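You operate a simulated robot arm through the tools that you are given. There is no shell and no other tool.

Carry out the task below with a simulated two-armed robot. There is one attempt and no reset: what you move stays moved.

Task
Brush the old sealant off the pump under its cover.
Fine: use the brass brush and put it back; cover on again and locked. Set down upright: brass brush. What is to be rubbed or washed off counts as gone when no trace of it is left.

The check looks at the end state, three seconds after you hand in, the way a careful person would. Anything else that was tipped, shoved, dropped, spilled or broken makes it a failure. Lids that push on must go on centred and level and be pressed home; caps that screw on are set level and turned clockwise until they are tight.

Robot
Two 7-joint arms with two-finger parallel grippers on one trunk that stands fixed in place. Base frame: the origin is at the foot of the trunk, x ahead of it, y to its left, z up; the work surface is at about z = 860. Readings come in mm, rad, newtons and seconds.
The left shoulder is at [70, 163, 1245], the right one opposite. With the tool pointing down near the work surface each hand reaches from about 380 to 880 mm from the base axis, measured 20 degrees to its own side. Payload 3.43 kg a hand.
Tool frame (each hand has its own): the origin (TCP) lies between the finger pads and is the grasp point; the fingertips stand 34 mm ahead of it; z points along the fingers, y is the line along which they close. Largest opening 128 mm; finger width 24, thickness 12; the body of the gripper, 48 by 130 mm, starts 96 mm behind the TCP.
Orientation is that of the tool frame in the base frame, as a unit quaternion [x, y, z, w]. With the fingers straight down and closing along the base's y, the tool's x points along the base's -x, its y along +y and its z along -z.

Tools
- The arms move only by the tool apply_moves. It takes "left_plan", "right_plan" or both (then of equal length, played together; a hand with none holds still); each is one flat list of numbers, 7 for each row, row after row: the gripper command, from -1 (shut) to 1 (fully open), values between in proportion, then the shift along the tool's x, y, z in mm, then the turn, a rotation vector about the tool's x, y, z in degrees. In form: [gripper, x, y, z, wx, wy, wz, gripper, x, y, z, wx, wy, wz, ...]. A call has 1 to 20 rows; each row is the pose to reach, as a shift and turn from the pose commanded when the call began, along the tool's axes at that moment. A row lasts 0.2 s, in which the tool goes at most 50 mm and 0.15 rad; a call with a longer step from one row to the next is refused whole, and so is a gripper value outside its range. A pose out of reach is approached as far as the arm can. The call stops where the force on the tool passes 40 N (or 10 N more than at its start, if that is more) or the arm is blocked; 0.2 s more then pass. Each finger travels about 153 mm/s and halts on what it meets, pressing with about 35 N; the grip force reading is that of the motor and also rises with nothing between the fingers. The clock runs only during rows and for 0.2 s after the last one: add rows that repeat a pose to give the fingers time. The reply holds the time, the measured pose of the TCP, the force on the tool along the base axes, the opening and the grip force, in the units named above and with some noise, with the torque about the TCP (base axes, N m) and any sound that the robot's microphone picked up.
- Cameras (640 x 400 px; columns grow to the right, rows downward): "scene" is now at [121.8, -51.3, 1475.9]; the picture's right is [-0.58, -0.82, 0.00], its down [-0.45, 0.32, -0.83] and it looks along [0.68, -0.48, -0.55] (base axes); focal length 250 px, centre (320, 200). "left" rides on the left gripper at [76, 11, -160] in its tool frame; the picture's right is [-0.15, 0.99, 0.00], its down [-0.88, -0.13, -0.46] and it looks along [-0.45, -0.07, 0.89] (tool axes); focal length 234 px, centre (320, 200). "right" rides on the right gripper at [76, -11, -160] in its tool frame; the picture's right is [0.15, 0.99, 0.00], its down [-0.88, 0.13, -0.46] and it looks along [-0.45, 0.07, 0.89] (tool axes); focal length 234 px, centre (320, 200). There is no depth. A picture from a camera that has moved, and an enlarged one, comes with that camera's place and axes in the base frame and with its lens.
- get_image(camera): a new picture of that camera. It takes no simulated time.
- slide_trunk(by): slides the trunk up (or, below 0, down) by that many mm; the arms and the scene camera ride with it, the base frame stays. It gives what a move gives, with no picture.
- aim_head(pan, tilt): turns the head with the scene camera to pan (to the left, within 1.501 rad either way) and tilt (down, from -0.506 to 1.204), counted from straight ahead of the robot. It gives what a move gives.
- zoom(camera, box): a new picture of the part [left, top, right, bottom] of that camera's present view, enlarged. It takes no simulated time.
- job_done(): hands the job in; it is judged then, once.

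Nothing tells you positions but the pictures and the camera data. Unless the task says otherwise, let go and move clear before handing in.

The tools are called after "Request:" as a command line: name --argument value ..., lists and objects as JSON in quotes. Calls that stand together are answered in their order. apply_moves: Moves the arms, as the interface text tells. Its arguments: {"type":"object","properties":{"left_plan":{"type":"array","items":{"type":"number"}},"right_plan":{"type":"array","items":{"type":"number"}}},"required":[]} The other tools are called the same way: slide_trunk (by) slides the trunk up or down; aim_head (pan, tilt) turns the head that bears the scene camera; get_image (camera) takes a picture; zoom (camera, box) takes an enlarged picture of a part of a camera's view; job_done () hands the job in.

At the start:

```text
t: 0.0
left_position: [513.8, -84.7, 1299.3]
left_orientation: [0.0, 1.0, -0.001, 0.001]
left_ft_force: [-1.2, 0.0, -0.4]
left_wrist_torque: [-0.01, 0.04, 0.01]
left_grip_width: 127.9
left_gripper_force: 0.1
right_position: [318.0, -457.5, 1304.7]
right_orientation: [0.0, 1.0, -0.001, 0.0]
right_ft_force: [0.8, -0.7, 0.3]
right_wrist_torque: [0.0, 0.0, 0.02]
right_grip_width: 128.5
right_gripper_force: 0.1
trunk travel left (down, up): [-725.0, 215.0]
head pan, tilt: [-0.616, 0.586]
```

scene: 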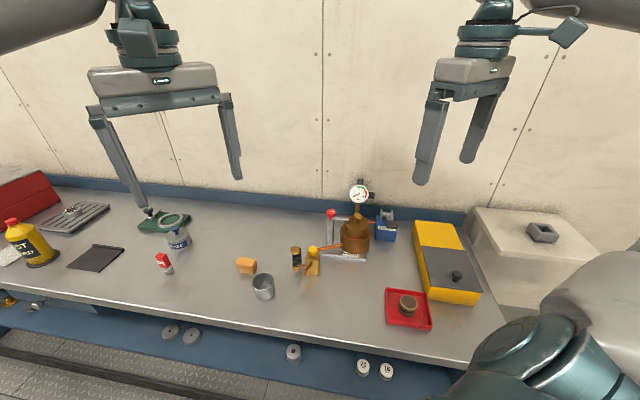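
right: 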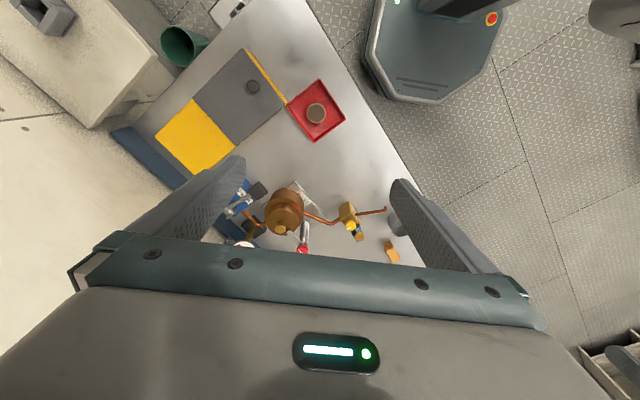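
left: 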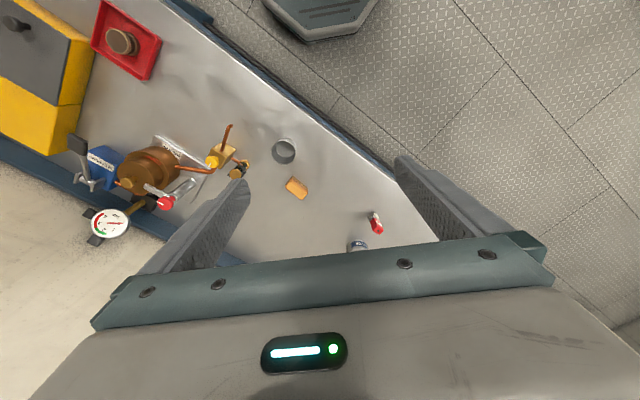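

I see a bench with a yellow box with a grey sliding/lidded part, a red tray, a brass pot-like piece with a gauge, and several small objects. I will look more closely before moving anything.

Request:
zoom --camera "scene" --box '[220, 170, 420, 310]'

Request:
zoom --camera "scene" --box '[360, 190, 580, 340]'

Request:
zoom --camera "scene" --box '[0, 160, 220, 310]'

Request:
zoom --camera "right" --box '[100, 30, 420, 280]'

Request:
zoom --camera "left" --box '[0, 0, 400, 260]'

```text
2.86 times, centred on (320, 240) of scene
camera zoom: at [121.8, -51.3, 1475.9], right [-0.58, -0.82, 0.0], down [-0.45, 0.32, -0.83], along [0.68, -0.48, -0.55], focal length 715 px, centre (320, 86)
```

zoom: 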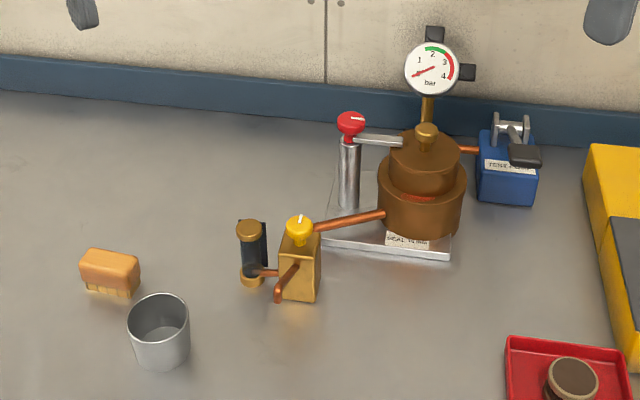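

```text
2.67 times, centred on (470, 265) of scene
camera zoom: at [121.8, -51.3, 1475.9], right [-0.58, -0.82, 0.0], down [-0.45, 0.32, -0.83], along [0.68, -0.48, -0.55], focal length 667 px, centre (-80, 27)
```

zoom: 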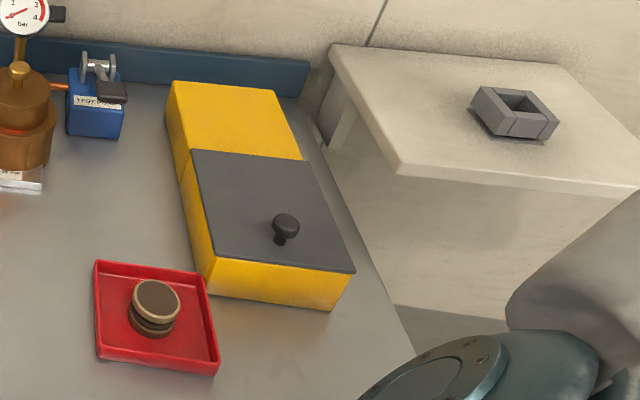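

```text
2.67 times, centred on (110, 235) of scene
camera zoom: at [121.8, -51.3, 1475.9], right [-0.58, -0.82, 0.0], down [-0.45, 0.32, -0.83], along [0.68, -0.48, -0.55], focal length 667 px, centre (880, 107)
```

zoom: 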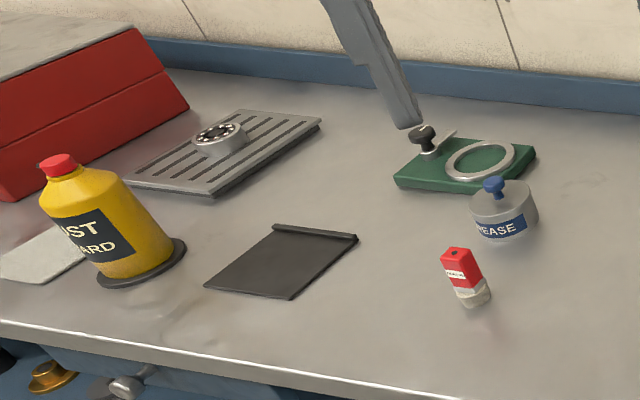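

```text
1.60 times, centred on (260, 155) of right
camera zoom: at [242.6, -468.9, 1465.0], right [-0.15, 0.99, 0.0], down [0.88, 0.13, 0.46], along [0.45, 0.07, -0.89], focal length 375 px, centre (416, 272)
```

zoom: 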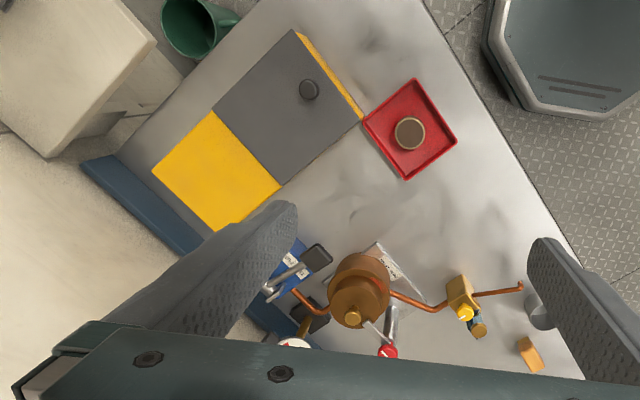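

```text
1.54 times, centred on (200, 130) of left
camera zoom: at [438.4, -72.9, 1460.0], right [0.15, 0.99, 0.0], down [0.88, -0.13, 0.46], along [0.45, -0.07, -0.89], focal length 360 px, centre (505, 308)
```

zoom: 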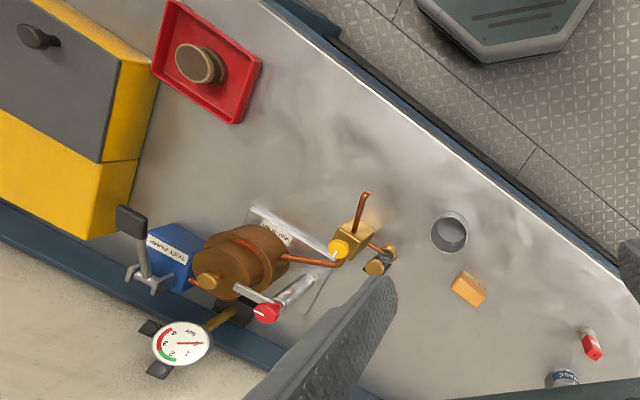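

I will take sharper looks at the labels and small parts: the brass vessel's plate, the gauge, the round thing in the red tray, and the orange block that looks like a brush.

Request:
zoom --camera "scene" --box '[320, 175, 400, 225]'

Request:
zoom --camera "scene" --box '[310, 220, 400, 276]'

Request:
zoom --camera "scene" --box '[230, 240, 330, 302]'

Request:
zoom --camera "scene" --box '[380, 280, 440, 335]'

Request:
zoom --camera "left" --box '[60, 120, 260, 250]'

Request:
zoom --camera "right" --box '[220, 160, 320, 250]'

```text
8.00 times, centred on (360, 200) of scene
camera zoom: at [121.8, -51.3, 1475.9], right [-0.58, -0.82, 0.0], down [-0.45, 0.32, -0.83], along [0.68, -0.48, -0.55], focal length 2002 px, centre (0, 200)
```

zoom: 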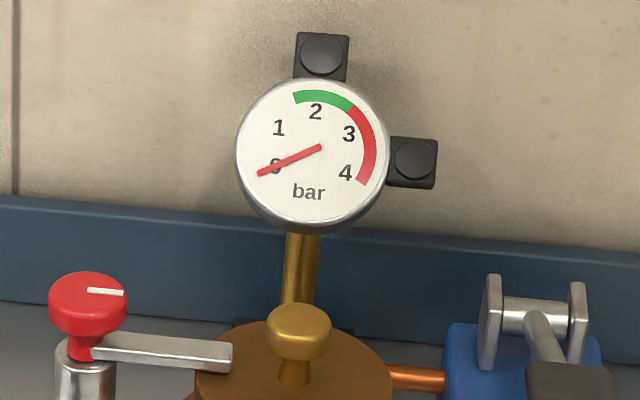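

```text
7.11 times, centred on (355, 248) of scene
camera zoom: at [121.8, -51.3, 1475.9], right [-0.58, -0.82, 0.0], down [-0.45, 0.32, -0.83], along [0.68, -0.48, -0.55], focal length 1779 px, centre (71, -141)
```

zoom: 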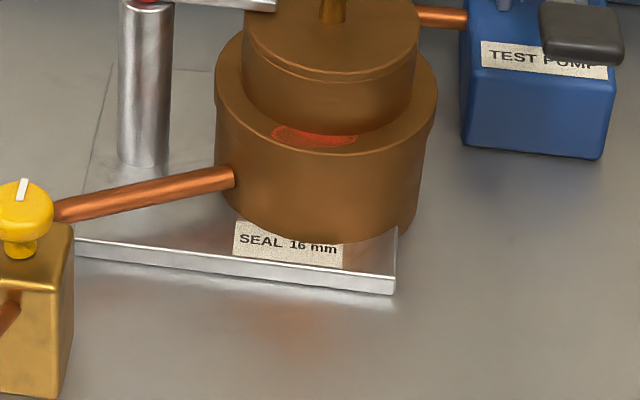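

```text
6.40 times, centred on (280, 271) of scene
camera zoom: at [121.8, -51.3, 1475.9], right [-0.58, -0.82, 0.0], down [-0.45, 0.32, -0.83], along [0.68, -0.48, -0.55], focal length 1601 px, centre (576, -254)
```

zoom: 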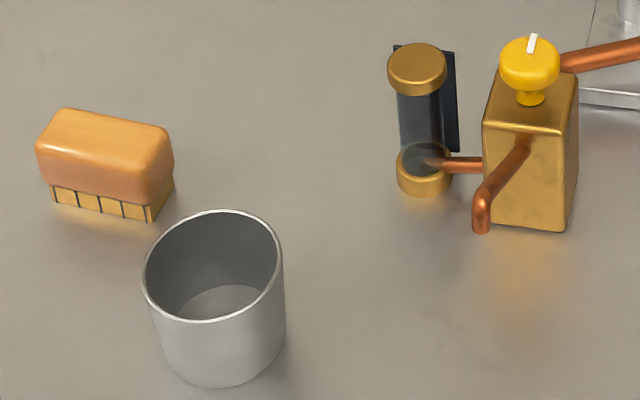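

```text
7.27 times, centred on (410, 308) of scene
camera zoom: at [121.8, -51.3, 1475.9], right [-0.58, -0.82, 0.0], down [-0.45, 0.32, -0.83], along [0.68, -0.48, -0.55], focal length 1820 px, centre (-334, -582)
```

zoom: 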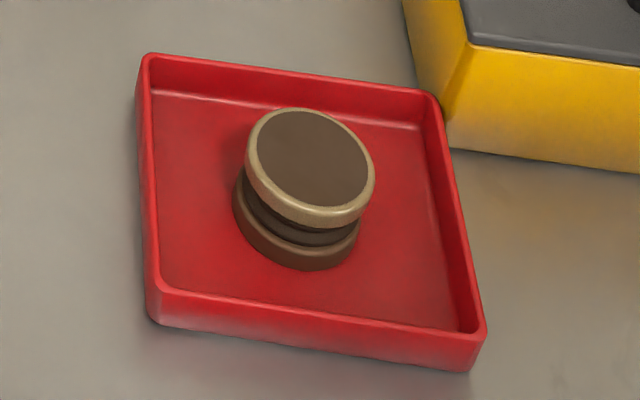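

```text
3.08 times, centred on (160, 185) of left
camera zoom: at [438.4, -72.9, 1460.0], right [0.15, 0.99, 0.0], down [0.88, -0.13, 0.46], along [0.45, -0.07, -0.89], focal length 720 px, centre (812, 246)
```

zoom: 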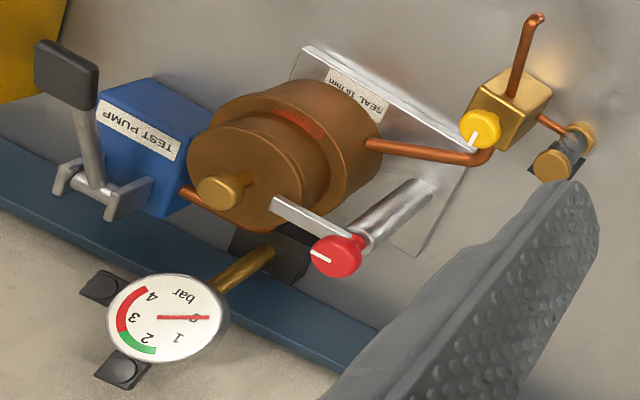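

```text
4.44 times, centred on (270, 205) of right
camera zoom: at [242.6, -468.9, 1465.0], right [-0.15, 0.99, 0.0], down [0.88, 0.13, 0.46], along [0.45, 0.07, -0.89], focal length 1041 px, centre (542, 178)
```

zoom: 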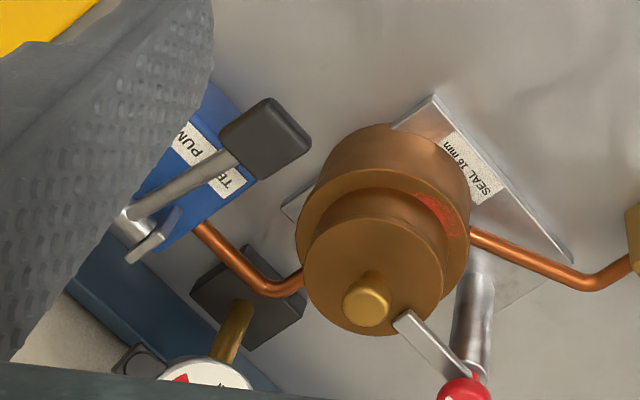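

The pump is the brass body at about (569, -514), with a knobbed cover held by a swing clamp with a red knob, and the gauge reads 0. The brass brush is the wooden block with yellow bristles at about (688, -170). Next I bring the right hand's camera closer to the pump.

Request:
apply_moves --right_plan '[1, -28, -12, 20, 0, 0, 0, 1, -56, -24, 40, 0, 0, 0, 1, -84, -36, 60, 0, 0, 0, 1, -112, -48, 90, 0, 0, 0, 1, -140, -60, 120, 0, 0, 0, 1, -167, -70, 150, 0, 0, 0]'

Request:
get_image --camera "right"

Request:
zoom --camera "right" --box '[200, 80, 440, 230]'

```text
t: 1.4
left_position: [516.0, -85.5, 1300.2]
left_orientation: [0.001, 1.0, 0.0, 0.0]
left_ft_force: [0.4, 0.9, 0.1]
left_wrist_torque: [0.02, 0.03, -0.01]
left_grip_width: 128.3
left_gripper_force: 0.1
right_position: [486.7, -528.6, 1151.4]
right_orientation: [0.0, 1.0, 0.001, 0.0]
right_ft_force: [-0.1, 1.4, -0.6]
right_wrist_torque: [0.02, 0.03, -0.02]
right_grip_width: 127.8
right_gripper_force: 0.1
trunk travel left (down, up): [-725.0, 215.0]
head pan, tilt: [-0.616, 0.586]
```

```text
taken
camera right: at [411.1, -540.2, 1312.4], right [-0.15, 0.99, 0.0], down [0.88, 0.13, 0.46], along [0.45, 0.07, -0.89], focal length 234 px, centre (320, 200)
```

right: 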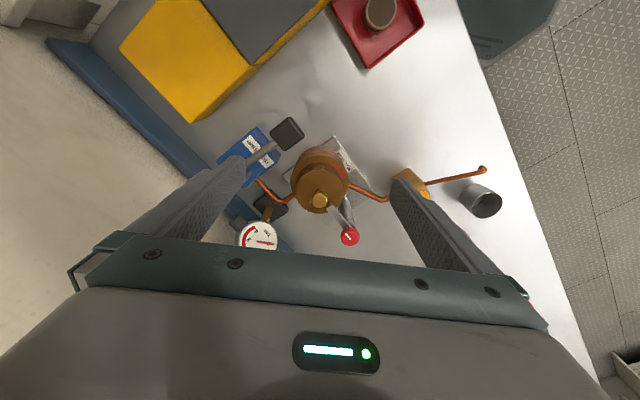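

```text
2.67 times, centred on (320, 155) of right
camera zoom: at [411.1, -540.2, 1312.4], right [-0.15, 0.99, 0.0], down [0.88, 0.13, 0.46], along [0.45, 0.07, -0.89], focal length 624 px, centre (320, 320)
```

zoom: 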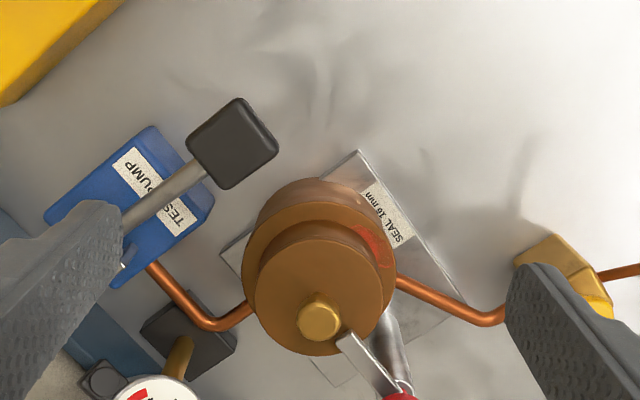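

Now a sharper look at the cover, the sealant patch and the clamp from both cameras.

Request:
zoom --camera "scene" --box '[325, 205, 385, 250]'

Request:
zoom --camera "right" --box '[280, 130, 380, 195]'

Request:
zoom --camera "right" --box '[300, 170, 400, 250]'

Request:
zoom --camera "left" --box '[100, 130, 200, 220]'

```text
8.89 times, centred on (355, 228) of scene
camera zoom: at [123.7, -51.8, 1475.7], right [-0.58, -0.82, 0.0], down [-0.45, 0.32, -0.83], along [0.68, -0.48, -0.55], focal length 2224 px, centre (9, -44)
```

zoom: 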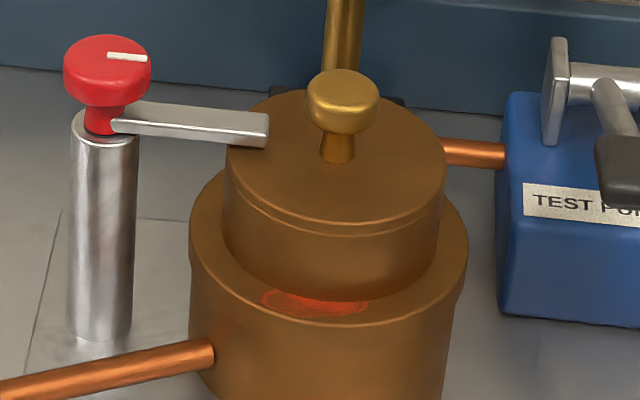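

```text
6.15 times, centred on (330, 162) of right
camera zoom: at [411.1, -540.2, 1312.4], right [-0.15, 0.99, 0.0], down [0.88, 0.13, 0.46], along [0.45, 0.07, -0.89], focal length 1441 px, centre (258, 431)
```

zoom: 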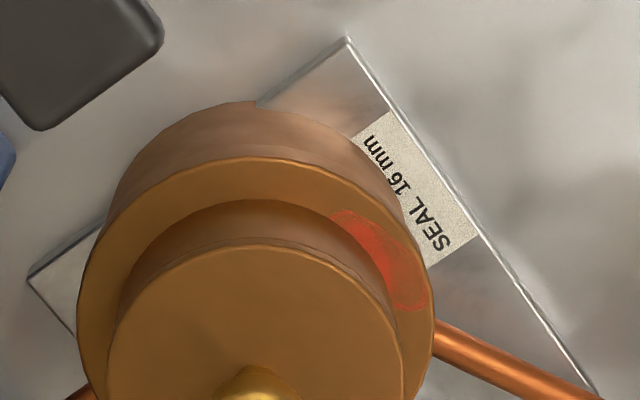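

```text
5.00 times, centred on (350, 210) of right
camera zoom: at [411.1, -540.2, 1312.4], right [-0.15, 0.99, 0.0], down [0.88, 0.13, 0.46], along [0.45, 0.07, -0.89], focal length 1171 px, centre (170, 150)
```

zoom: 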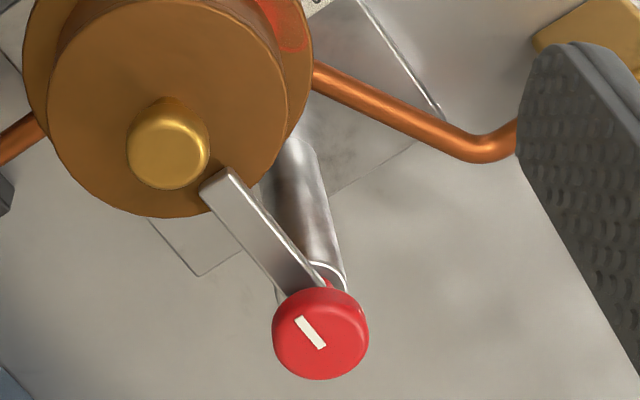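

```text
4.44 times, centred on (150, 175) of left
camera zoom: at [440.3, -73.4, 1459.4], right [0.15, 0.99, 0.0], down [0.88, -0.13, 0.46], along [0.45, -0.07, -0.89], focal length 1041 px, centre (1076, 311)
```

zoom: 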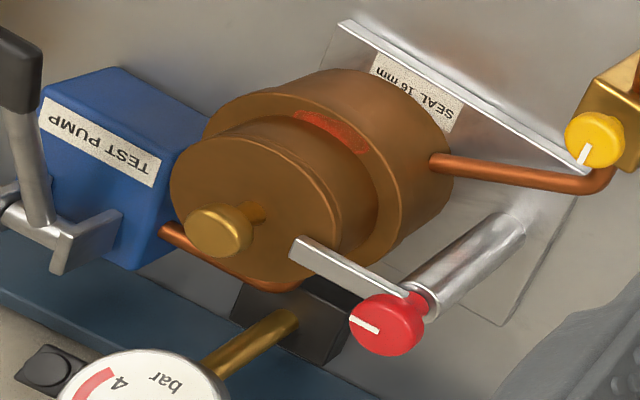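

The cover is a cap of about 80 mm with a small knob. The clamp arm over its edge sits under the red knob, which I place near (634, -456, 998). I'll move the right hand above the red knob, turned so the fingers straddle the arm, and refine the position there.

Request:
apply_moves --right_plan '[0.1, -24, 12, 5, 0, 0, -7.2, 0.1, -49, 24, 10, 0, 0, -14.4, 0.1, -74, 36, 15, 0, 0, -21.6, 0.1, -98, 49, 20, 0, 0, -28.8, 0.1, -122, 61, 25, 0, 0, -36, 0.1, -147, 73, 31, 0, 0, -43, 0.1, -147, 73, 31, 0, 0, -43]'

Request:
get_image --camera "right"

Request:
get_image --camera "scene"

```text
t: 3.0
left_position: [513.3, -86.0, 1300.5]
left_orientation: [-0.001, 1.0, 0.001, 0.001]
left_ft_force: [0.5, -0.8, -0.5]
left_wrist_torque: [0.02, 0.0, -0.01]
left_grip_width: 128.2
left_gripper_force: 0.1
right_position: [631.6, -453.9, 1125.0]
right_orientation: [-0.367, 0.93, 0.001, 0.001]
right_ft_force: [0.2, 1.1, 0.2]
right_wrist_torque: [0.0, -0.01, 0.01]
right_grip_width: 70.3
right_gripper_force: 0.1
trunk travel left (down, up): [-725.0, 215.0]
head pan, tilt: [-0.616, 0.586]
```

```text
taken
camera right: at [584.7, -514.5, 1284.4], right [-0.78, 0.62, 0.0], down [0.55, 0.7, 0.46], along [0.28, 0.36, -0.89], focal length 234 px, centre (320, 200)
```

right: 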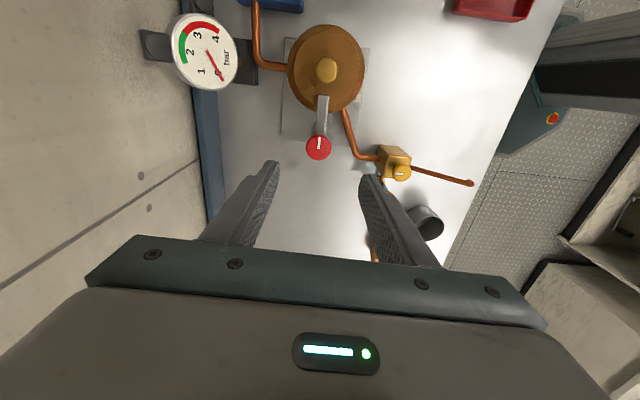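

```text
taken
camera scene: at [121.1, -51.8, 1476.0], right [-0.58, -0.82, 0.0], down [-0.45, 0.32, -0.83], along [0.68, -0.48, -0.55], focal length 250 px, centre (320, 200)
```

scene: 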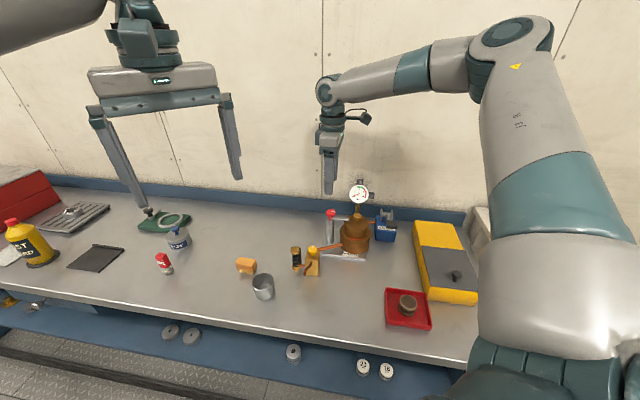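

The red knob appears almost directly under the tool. I'll zoom in to measure the offset.

Request:
zoom --camera "right" --box '[270, 90, 370, 170]'

Request:
zoom --camera "right" --box '[260, 10, 400, 110]'

Request:
zoom --camera "scene" --box '[310, 160, 390, 220]'

```text
5.00 times, centred on (320, 130) of right
camera zoom: at [584.7, -514.5, 1284.4], right [-0.78, 0.62, 0.0], down [0.55, 0.7, 0.46], along [0.28, 0.36, -0.89], focal length 1171 px, centre (320, 550)
```

zoom: 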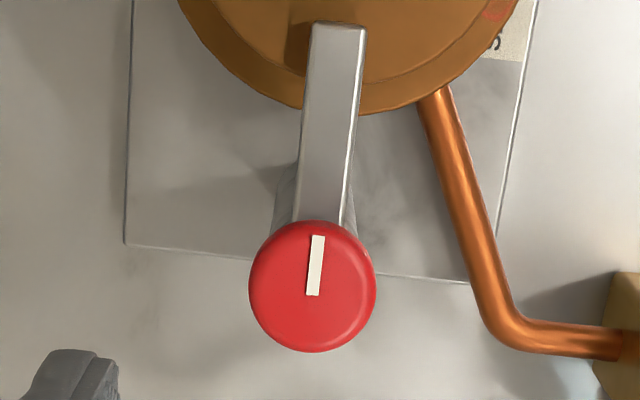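

```text
4.00 times, centred on (330, 60) of right
camera zoom: at [584.7, -514.5, 1284.4], right [-0.78, 0.62, 0.0], down [0.55, 0.7, 0.46], along [0.28, 0.36, -0.89], focal length 937 px, centre (280, 760)
```

zoom: 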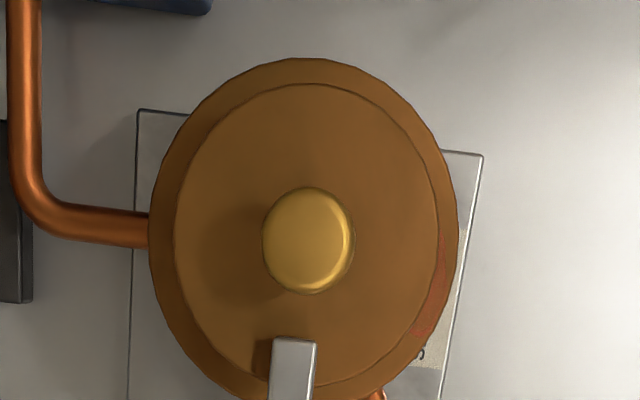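

```text
6.67 times, centred on (350, 190) of scene
camera zoom: at [121.1, -51.8, 1476.0], right [-0.58, -0.82, 0.0], down [-0.45, 0.32, -0.83], along [0.68, -0.48, -0.55], focal length 1668 px, centre (120, 267)
```

zoom: 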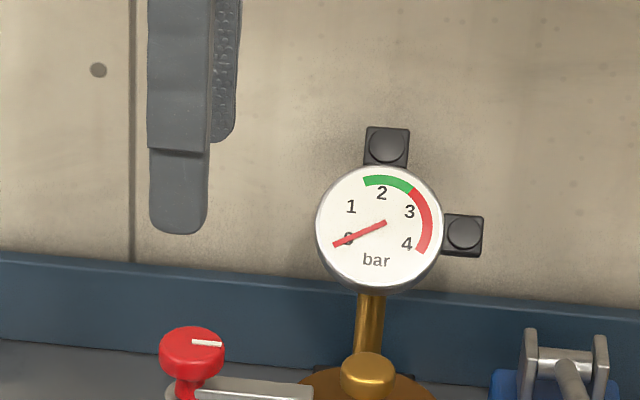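

The red knob is within 3 mm of the tool axis, and the cover's axis is near (572, -517). I'll lower the open fingers around the red knob, then check.

Request:
apply_moves --right_plan '[0.1, 1, -1, 30, 0, 0, 0, 0.1, 2, -1.7, 60, 0, 0, 0, 0.1, 3, -1.7, 85, 0, 0, 0, 0.1, 3, -1.7, 100, 0, 0, 0, 0.1, 3, -1.7, 112, 0, 0, 0, 0.1, 3, -1.7, 112, 0, 0, 0]'

Request:
get_image --camera "right"

Request:
zoom --camera "scene" --box '[300, 180, 380, 240]'

```text
t: 4.4
left_position: [514.4, -85.6, 1300.3]
left_orientation: [0.0, 1.0, -0.001, 0.001]
left_ft_force: [-0.3, 1.0, 0.4]
left_wrist_torque: [0.01, 0.0, 0.02]
left_grip_width: 128.0
left_gripper_force: 0.2
right_position: [629.1, -456.7, 1012.8]
right_orientation: [-0.367, 0.93, 0.0, -0.001]
right_ft_force: [-0.2, -0.2, -0.4]
right_wrist_torque: [-0.02, -0.02, 0.0]
right_grip_width: 70.4
right_gripper_force: 0.1
trunk travel left (down, up): [-725.0, 215.0]
head pan, tilt: [-0.616, 0.586]
```

```text
taken
camera right: at [581.6, -517.1, 1172.2], right [-0.78, 0.62, 0.0], down [0.56, 0.7, 0.46], along [0.28, 0.36, -0.89], focal length 234 px, centre (320, 200)
```

right: 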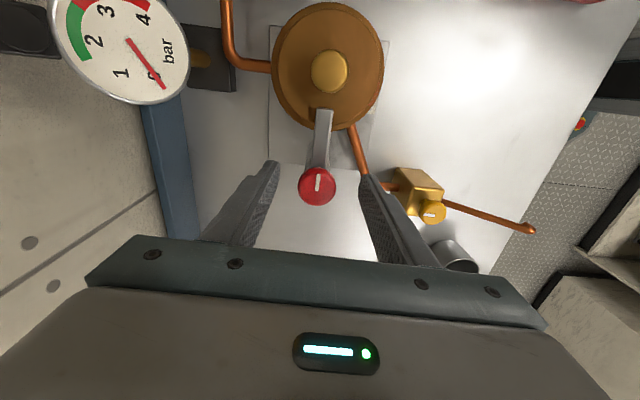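

```text
6.67 times, centred on (340, 210) of scene
camera zoom: at [121.8, -51.2, 1475.9], right [-0.58, -0.82, 0.0], down [-0.45, 0.32, -0.83], along [0.68, -0.48, -0.55], focal length 1668 px, centre (187, 133)
```

zoom: 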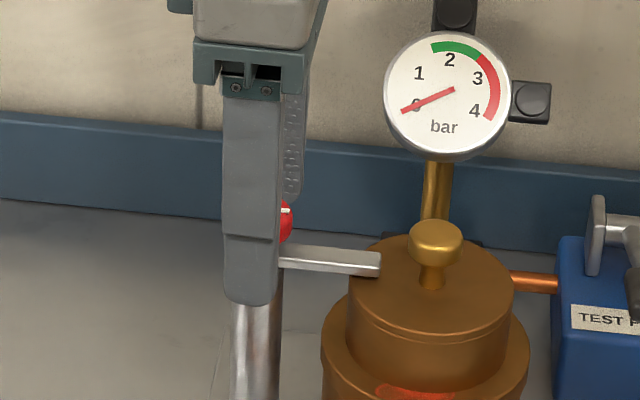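

The fingers straddle the red knob and the arm passes between them, clear. I'll close on the knob.

Request:
apply_moves --right_plan '[-1, 0, 0, 0, 0, 0, 0, -1, 0, 0, 0, 0, 0, 0, -1, 0, 0, 0, 0, 0, 0]'

Request:
get_image --camera "right"

```text
t: 5.2
left_position: [515.5, -86.6, 1300.2]
left_orientation: [0.0, 1.0, 0.0, 0.0]
left_ft_force: [1.2, 0.2, 0.0]
left_wrist_torque: [0.0, -0.01, 0.01]
left_grip_width: 128.2
left_gripper_force: 0.0
right_position: [630.1, -457.8, 1013.2]
right_orientation: [-0.366, 0.93, 0.001, 0.001]
right_ft_force: [8.3, -8.8, 4.5]
right_wrist_torque: [-0.47, -0.12, -0.03]
right_grip_width: 31.2
right_gripper_force: 45.4
trunk travel left (down, up): [-725.0, 215.0]
head pan, tilt: [-0.616, 0.586]
```

```text
taken
camera right: at [582.7, -518.6, 1172.1], right [-0.78, 0.62, 0.0], down [0.56, 0.7, 0.46], along [0.29, 0.36, -0.89], focal length 234 px, centre (320, 200)
```

right: 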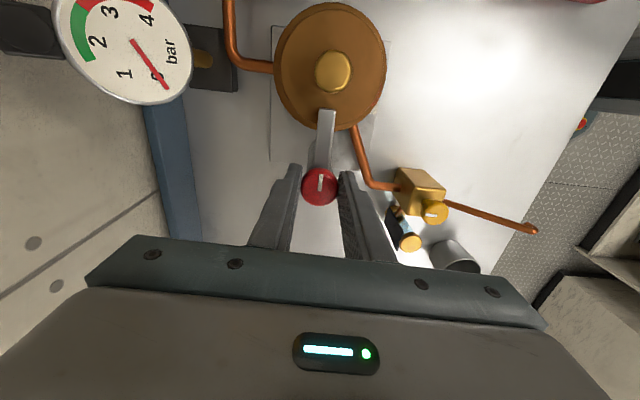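

I have the knob, with about 12 N of side load from being roughly 2 mm off centre. I'll relieve that and try a small counter-clockwise turn to feel which way it frees.

Request:
apply_moves --right_plan '[-1, 0, -1.5, 0, 0, 0, 0, -1, 0, -1.5, 0, 0, 0, -5, -1, 0, -1.5, 0, 0, 0, -10, -1, 0, -1.5, 0, 0, 0, -15, -1, 0, -1.5, 0, 0, 0, -15]'

Request:
get_image --camera "right"

Request:
zoom --camera "scene" --box '[300, 180, 380, 240]'

```text
t: 6.4
left_position: [514.7, -85.5, 1301.3]
left_orientation: [0.0, 1.0, 0.0, 0.001]
left_ft_force: [0.8, 0.0, -0.1]
left_wrist_torque: [-0.01, 0.01, 0.01]
left_grip_width: 128.2
left_gripper_force: 0.1
right_position: [631.1, -458.5, 1012.4]
right_orientation: [-0.485, 0.875, 0.0, 0.0]
right_ft_force: [-3.1, -6.6, 4.5]
right_wrist_torque: [-0.1, 0.1, -0.03]
right_grip_width: 31.2
right_gripper_force: 45.3
trunk travel left (down, up): [-725.0, 215.0]
head pan, tilt: [-0.616, 0.586]
```

```text
taken
camera right: at [600.9, -529.6, 1172.1], right [-0.92, 0.4, 0.0], down [0.36, 0.82, 0.46], along [0.18, 0.42, -0.89], focal length 234 px, centre (320, 200)
```

right: 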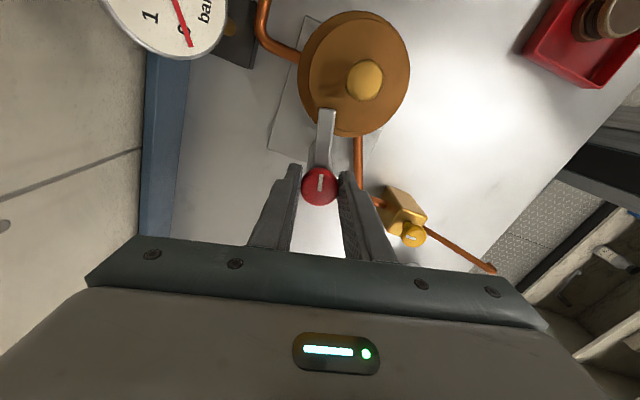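

```text
6.67 times, centred on (340, 210) of scene
camera zoom: at [120.9, -51.9, 1476.0], right [-0.58, -0.82, 0.0], down [-0.45, 0.32, -0.83], along [0.68, -0.48, -0.55], focal length 1668 px, centre (187, 133)
```

zoom: 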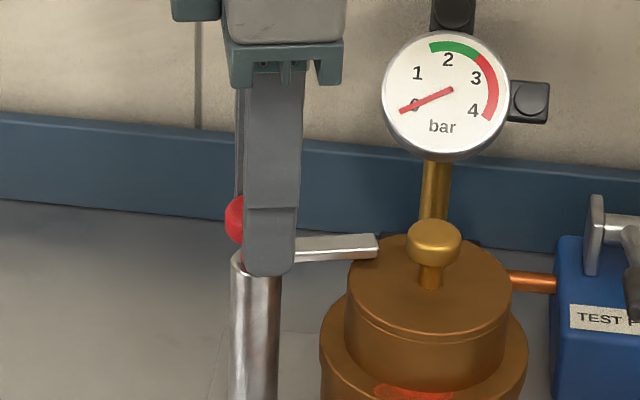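

The arm swings with the knob freely. I'll continue counter-clockwise to about 90° in total.

Request:
apply_moves --right_plan '[-1, 0, 0, 0, 0, 0, -8, -1, 0, 0, 0, 0, 0, -16, -1, 0, 0, 0, 0, 0, -24, -1, 0, 0, 0, 0, 0, -32, -1, 0, 0, 0, 0, 0, -40, -1, 0, 0, 0, 0, 0, -48, -1, 0, 0, 0, 0, 0, -56, -1, 0, 0, 0, 0, 0, -64, -1, 0, 0, 0, 0, 0, -72, -1, 0, 0, 0, 0, 0, -75]'

Request:
get_image --camera "right"

Request:
zoom --camera "scene" --box '[300, 180, 380, 240]'

```text
t: 8.6
left_position: [514.9, -84.6, 1299.6]
left_orientation: [0.001, 1.0, 0.0, 0.0]
left_ft_force: [-0.7, -1.0, -0.4]
left_wrist_torque: [-0.02, 0.0, 0.03]
left_grip_width: 128.0
left_gripper_force: 0.0
right_position: [635.6, -459.1, 1012.8]
right_orientation: [0.917, -0.398, 0.002, -0.001]
right_ft_force: [21.6, -12.1, 17.7]
right_wrist_torque: [-0.18, -0.66, -0.2]
right_grip_width: 31.2
right_gripper_force: 44.8
trunk travel left (down, up): [-725.0, 215.0]
head pan, tilt: [-0.616, 0.586]
```

```text
taken
camera right: at [694.7, -506.6, 1172.2], right [-0.62, -0.78, 0.0], down [-0.7, 0.55, 0.45], along [-0.35, 0.28, -0.89], focal length 234 px, centre (320, 200)
```

right: 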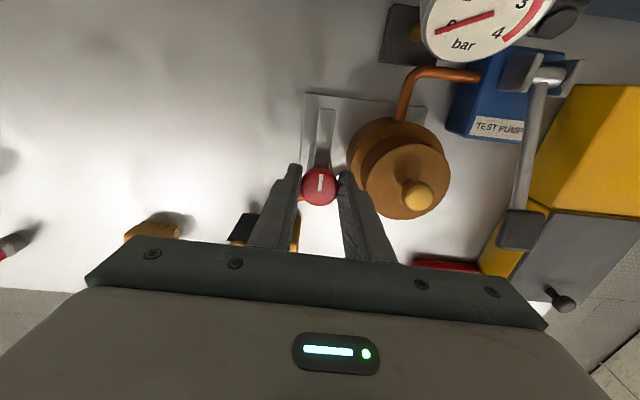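

```text
6.67 times, centred on (340, 210) of scene
camera zoom: at [123.7, -51.9, 1475.8], right [-0.58, -0.82, 0.0], down [-0.45, 0.32, -0.83], along [0.68, -0.48, -0.55], focal length 1668 px, centre (187, 133)
```

zoom: 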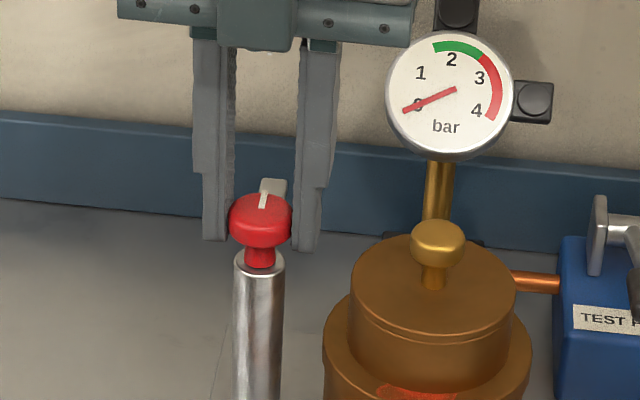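

The arm now points toward the wall, about 90° off the cover. I'll open slightly and lift away.

Request:
apply_moves --right_plan '[-0.3, 0, 0, 0, 0, 0, 0, -0.3, 0, 0, 0, 0, 0, 0, -0.3, 0, 0, -20, 0, 0, 0, -0.3, 0, 0, -50, 0, 0, 0, -0.3, 0, 0, -90, 0, 0, 0, -0.3, 0, 0, -110, 0, 0, 0]'

Request:
get_image --camera "right"

Request:
zoom --camera "scene" --box '[320, 190, 400, 250]'

```text
t: 10.0
left_position: [514.4, -85.2, 1299.6]
left_orientation: [0.0, 1.0, -0.001, 0.001]
left_ft_force: [0.4, 0.4, 0.1]
left_wrist_torque: [0.01, -0.01, 0.0]
left_grip_width: 127.8
left_gripper_force: 0.1
right_position: [632.2, -458.7, 1122.9]
right_orientation: [0.917, -0.399, 0.0, 0.0]
right_ft_force: [-0.4, -0.2, -0.4]
right_wrist_torque: [0.01, -0.01, 0.02]
right_grip_width: 44.8
right_gripper_force: 0.1
trunk travel left (down, up): [-725.0, 215.0]
head pan, tilt: [-0.616, 0.586]
```

```text
taken
camera right: at [692.7, -506.9, 1283.0], right [-0.62, -0.78, 0.0], down [-0.7, 0.55, 0.46], along [-0.36, 0.28, -0.89], focal length 234 px, centre (320, 200)
```

right: 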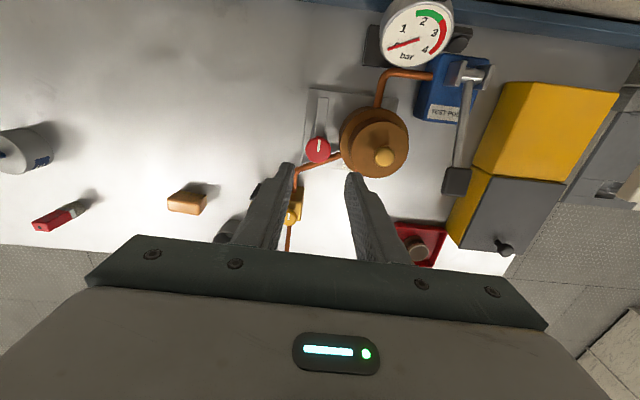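

```text
6.67 times, centred on (360, 220) of scene
camera zoom: at [121.5, -51.1, 1475.9], right [-0.58, -0.82, 0.0], down [-0.45, 0.32, -0.83], along [0.68, -0.48, -0.55], focal length 1668 px, centre (53, 67)
```

zoom: 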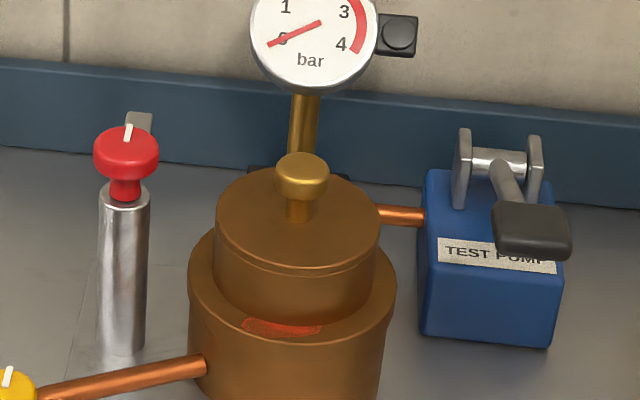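

The cover is free. I'll rotate the hand back and move above the cover knob at about (572, -517).

Request:
apply_moves --right_plan '[-0.3, 0, 8, 0, 0, 0, 8.2, -0.3, 0, 16, 0, 0, 0, 16.4, -0.3, 0, 24, 0, 0, 0, 24.6, -0.3, 0.5, 32, 0, 0, 0, 32.8, -0.3, 0.5, 40, 0, 0, 0, 41, -0.3, 1, 48, 0, 0, 0, 49.2, -0.3, 1, 56, 0, 0, 0, 57.4, -0.3, 1, 64, 0, 0, 0, 65.6, -0.3, 1, 72, 0, 0, 0, 73.8, -0.3, 1, 80, 0, 0, 0, 82, -0.3, 1.4, 83.4, 0, 0, 0, 90, -0.3, 1.4, 83.4, 0, 0, 0, 90]'

Request:
get_image --camera "right"

Request:
zoom --camera "right" --box '[270, 100, 370, 170]'

```text
t: 12.6
left_position: [514.5, -85.1, 1300.3]
left_orientation: [0.0, 1.0, -0.001, 0.001]
left_ft_force: [0.6, -0.2, 0.5]
left_wrist_torque: [-0.03, 0.0, 0.0]
left_grip_width: 128.2
left_gripper_force: 0.1
right_position: [571.3, -516.3, 1122.1]
right_orientation: [-0.366, 0.93, 0.0, 0.0]
right_ft_force: [-1.1, 0.5, 0.2]
right_wrist_torque: [-0.01, 0.02, 0.02]
right_grip_width: 44.7
right_gripper_force: 0.1
trunk travel left (down, up): [-725.0, 215.0]
head pan, tilt: [-0.616, 0.586]
```

```text
taken
camera right: at [524.2, -576.7, 1282.1], right [-0.78, 0.63, 0.0], down [0.56, 0.69, 0.46], along [0.28, 0.36, -0.89], focal length 234 px, centre (320, 200)
```

right: 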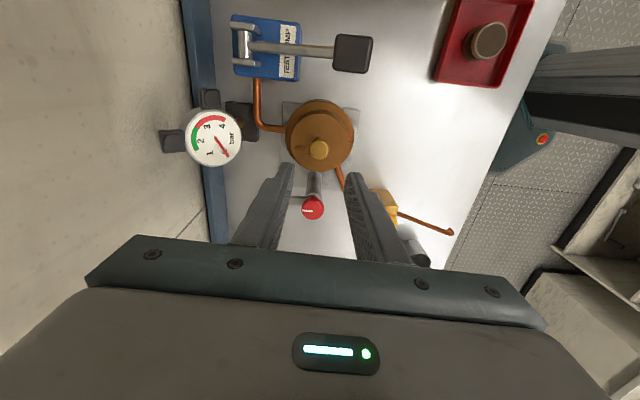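

```text
5.71 times, centred on (320, 135) of right
camera zoom: at [524.2, -576.7, 1282.1], right [-0.78, 0.63, 0.0], down [0.56, 0.69, 0.46], along [0.28, 0.36, -0.89], focal length 1338 px, centre (320, 571)
```

zoom: 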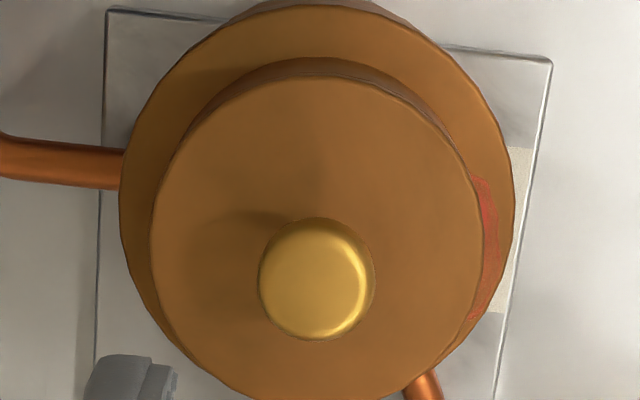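

The cover knob is about 2.6 mm and -1 mm off the tool axis. I'll lower around it and close.

Request:
apply_moves --right_plan '[-0.3, 1, -0.5, 35, 0, 0, 0, -0.3, 2, -1, 65, 0, 0, 0, -0.3, 2.6, -1, 90, 0, 0, 0, -0.3, 2.6, -1, 108, 0, 0, 0, -0.3, 2.6, -1, 108, 0, 0, 0, -1, 2.6, -1, 108, 0, 0, 0, -1, 2.6, -1, 108, 0, 0, 0]'

Request:
get_image --camera "right"

Request:
zoom --camera "scene" --box '[320, 190, 400, 250]'

```text
t: 14.2
left_position: [514.7, -86.4, 1299.8]
left_orientation: [0.0, 1.0, 0.0, 0.0]
left_ft_force: [-0.7, 1.4, 0.7]
left_wrist_torque: [0.02, 0.02, 0.03]
left_grip_width: 128.0
left_gripper_force: 0.0
right_position: [571.0, -517.9, 1013.7]
right_orientation: [-0.366, 0.931, 0.0, 0.0]
right_ft_force: [0.4, -0.2, 0.3]
right_wrist_torque: [0.0, 0.01, 0.0]
right_grip_width: 25.1
right_gripper_force: 34.9
trunk travel left (down, up): [-725.0, 215.0]
head pan, tilt: [-0.616, 0.586]
```

```text
taken
camera right: at [523.2, -578.9, 1173.6], right [-0.78, 0.62, 0.0], down [0.56, 0.7, 0.46], along [0.28, 0.36, -0.89], focal length 234 px, centre (320, 200)
```

right: 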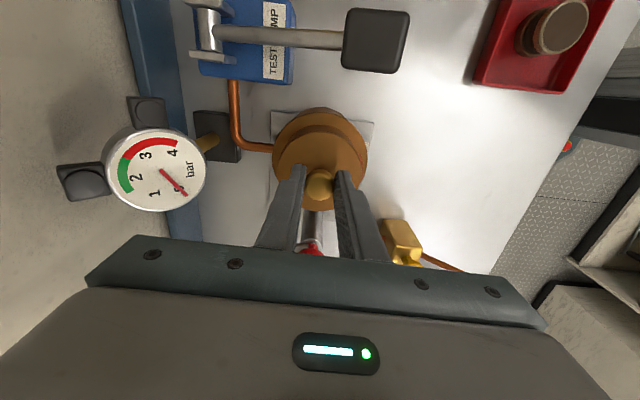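

```text
6.67 times, centred on (360, 220) of scene
camera zoom: at [122.2, -51.6, 1475.8], right [-0.58, -0.82, 0.0], down [-0.45, 0.32, -0.83], along [0.68, -0.48, -0.55], focal length 1668 px, centre (53, 67)
```

zoom: 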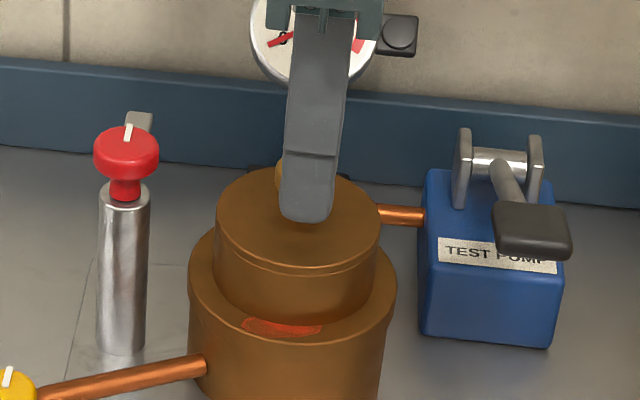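

I have the cover knob with no side load. I note the seated pose of (571, -518, 1013.7) and lift a little to see what comes up.

Request:
apply_moves --right_plan '[-1, 0, 0, -3, 0, 0, 0, -1, 0, 0, -6, 0, 0, 0, -1, 0, 0, -10, 0, 0, 0, -1, 0, 0, -15, 0, 0, 0, -1, 0, 0, -20, 0, 0, 0]'

Request:
zoom --camera "scene" --box '[320, 190, 400, 250]'

Request:
get_image --camera "right"

```text
t: 15.4
left_position: [515.4, -84.9, 1299.8]
left_orientation: [0.0, 1.0, 0.0, 0.002]
left_ft_force: [0.0, -0.4, 0.5]
left_wrist_torque: [0.01, 0.02, -0.01]
left_grip_width: 127.9
left_gripper_force: 0.0
right_position: [570.6, -519.1, 1035.2]
right_orientation: [-0.365, 0.931, 0.0, -0.001]
right_ft_force: [0.6, 1.0, 0.5]
right_wrist_torque: [0.03, -0.02, 0.02]
right_grip_width: 0.0
right_gripper_force: 32.9
trunk travel left (down, up): [-725.0, 215.0]
head pan, tilt: [-0.616, 0.586]
```

```text
6.67 times, centred on (360, 220) of scene
camera zoom: at [121.8, -51.3, 1475.9], right [-0.58, -0.82, 0.0], down [-0.45, 0.32, -0.83], along [0.68, -0.48, -0.55], focal length 1668 px, centre (53, 67)
```

zoom: 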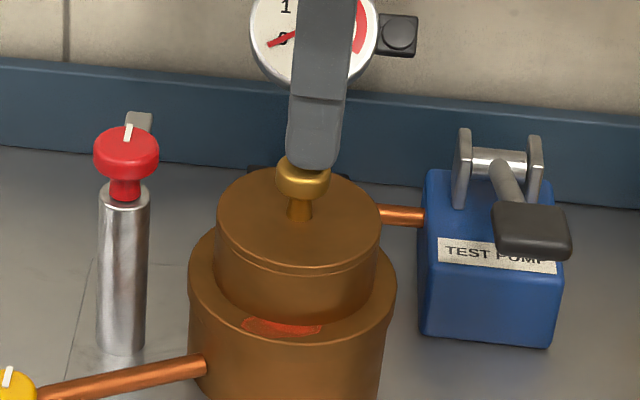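

```text
taken
camera right: at [523.2, -579.3, 1194.6], right [-0.78, 0.62, 0.0], down [0.56, 0.7, 0.46], along [0.28, 0.36, -0.89], focal length 234 px, centre (320, 200)
```

right: 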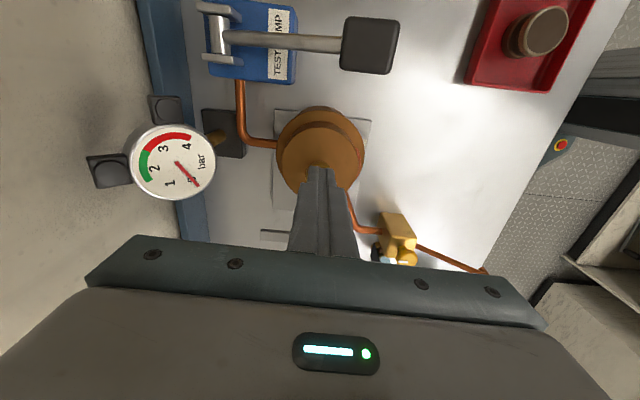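

The fingers slid off the knob and the cover stayed put, so something still holds it: friction, a thread, or a further catch. I'll regrip and pull in small steps while reading the force.

Request:
apply_moves --right_plan '[-0.3, 0, 0, 0, 0, 0, 0, -0.3, 0, 0, 0, 0, 0, 0, -0.3, 0, 0, 12, 0, 0, 0, -0.3, 0, 0, 24, 0, 0, 0, -0.3, 0, 0, 24, 0, 0, 0, -1, 0, 0, 24, 0, 0, 0, -1, 0, 0, 24, 0, 0, 0, -1, 0, 0, 23, 0, 0, 0, -1, 0, 0, 22, 0, 0, 0]'

Request:
zoom --camera "scene" --box '[320, 190, 400, 250]'

```text
t: 17.4
left_position: [514.5, -86.3, 1299.3]
left_orientation: [-0.001, 1.0, 0.0, 0.001]
left_ft_force: [0.6, 0.2, 0.4]
left_wrist_torque: [0.0, 0.01, 0.02]
left_grip_width: 128.3
left_gripper_force: 0.1
right_position: [571.1, -517.6, 1012.8]
right_orientation: [-0.367, 0.93, 0.0, 0.001]
right_ft_force: [0.3, 0.6, -2.2]
right_wrist_torque: [0.0, 0.01, 0.01]
right_grip_width: 24.9
right_gripper_force: 35.2
trunk travel left (down, up): [-725.0, 215.0]
head pan, tilt: [-0.616, 0.586]
```

```text
6.67 times, centred on (360, 220) of scene
camera zoom: at [121.9, -51.5, 1475.9], right [-0.58, -0.82, 0.0], down [-0.45, 0.32, -0.83], along [0.68, -0.48, -0.55], focal length 1668 px, centre (53, 67)
```

zoom: 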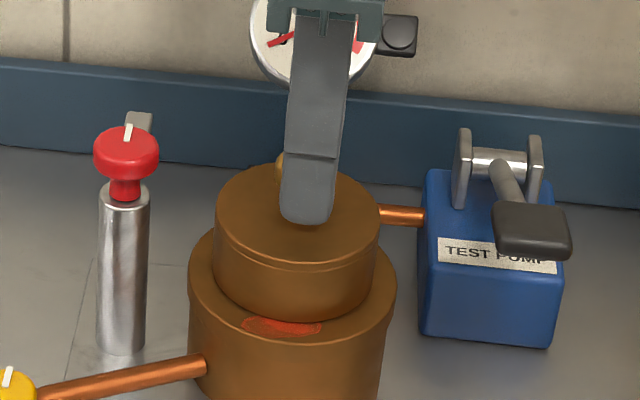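

Still light load. I'll pull a couple more millimetres and read the force.

Request:
apply_moves --right_plan '[-1, 0, 0, -1, 0, 0, 0, -1, 0, 0, -2, 0, 0, 0]'

Request:
apply_moves --right_plan '[-1, 0, 0, -1, 0, 0, 0, -1, 0, 0, -2, 0, 0, 0]'

```text
t: 18.0
left_position: [513.3, -84.7, 1299.7]
left_orientation: [-0.001, 1.0, 0.0, 0.001]
left_ft_force: [0.3, 0.4, -0.3]
left_wrist_torque: [-0.01, 0.0, -0.01]
left_grip_width: 128.1
left_gripper_force: 0.1
right_position: [571.2, -518.3, 1013.1]
right_orientation: [-0.367, 0.93, 0.0, 0.0]
right_ft_force: [0.3, -0.5, -2.7]
right_wrist_torque: [-0.03, 0.0, 0.02]
right_grip_width: 25.0
right_gripper_force: 34.7
trunk travel left (down, up): [-725.0, 215.0]
head pan, tilt: [-0.616, 0.586]
```

```text
t: 18.6
left_position: [514.4, -86.8, 1299.2]
left_orientation: [0.0, 1.0, 0.0, 0.0]
left_ft_force: [-0.3, 0.0, -0.2]
left_wrist_torque: [0.04, -0.02, 0.0]
left_grip_width: 128.1
left_gripper_force: 0.1
right_position: [571.1, -519.6, 1016.3]
right_orientation: [-0.366, 0.93, -0.001, 0.0]
right_ft_force: [-0.6, 0.6, -2.0]
right_wrist_torque: [-0.05, 0.01, -0.01]
right_grip_width: 25.0
right_gripper_force: 34.8
trunk travel left (down, up): [-725.0, 215.0]
head pan, tilt: [-0.616, 0.586]
```

The force stays near -2 N, so the cover may be lifting now. I'll check the pictures.

Request:
zoom --camera "scene" --box '[320, 190, 400, 250]'

Request:
get_image --camera "right"

```text
6.67 times, centred on (360, 220) of scene
camera zoom: at [122.1, -51.5, 1475.9], right [-0.58, -0.82, 0.0], down [-0.45, 0.32, -0.83], along [0.68, -0.48, -0.55], focal length 1668 px, centre (53, 67)
```

zoom: 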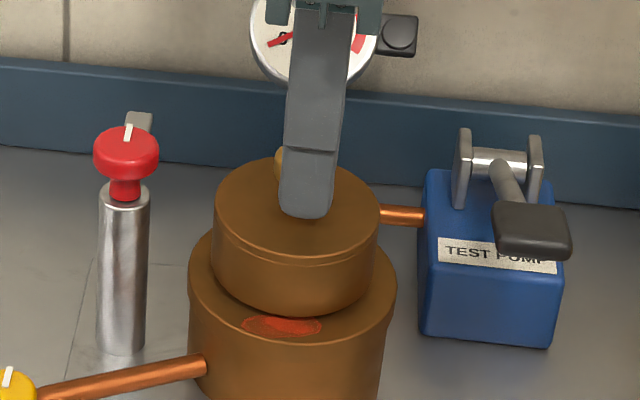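

```text
taken
camera right: at [523.8, -579.2, 1175.7], right [-0.78, 0.62, 0.0], down [0.56, 0.7, 0.46], along [0.28, 0.36, -0.89], focal length 234 px, centre (320, 200)
```

right: 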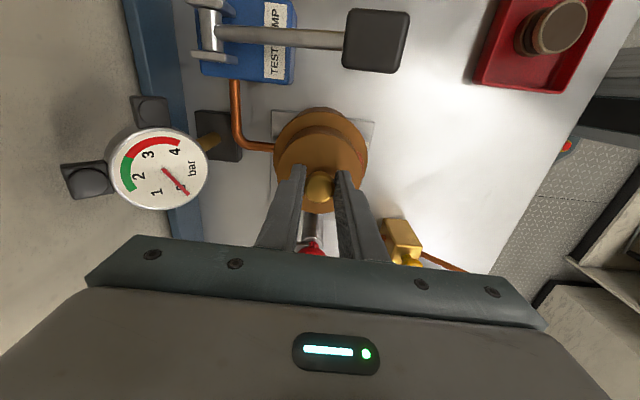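

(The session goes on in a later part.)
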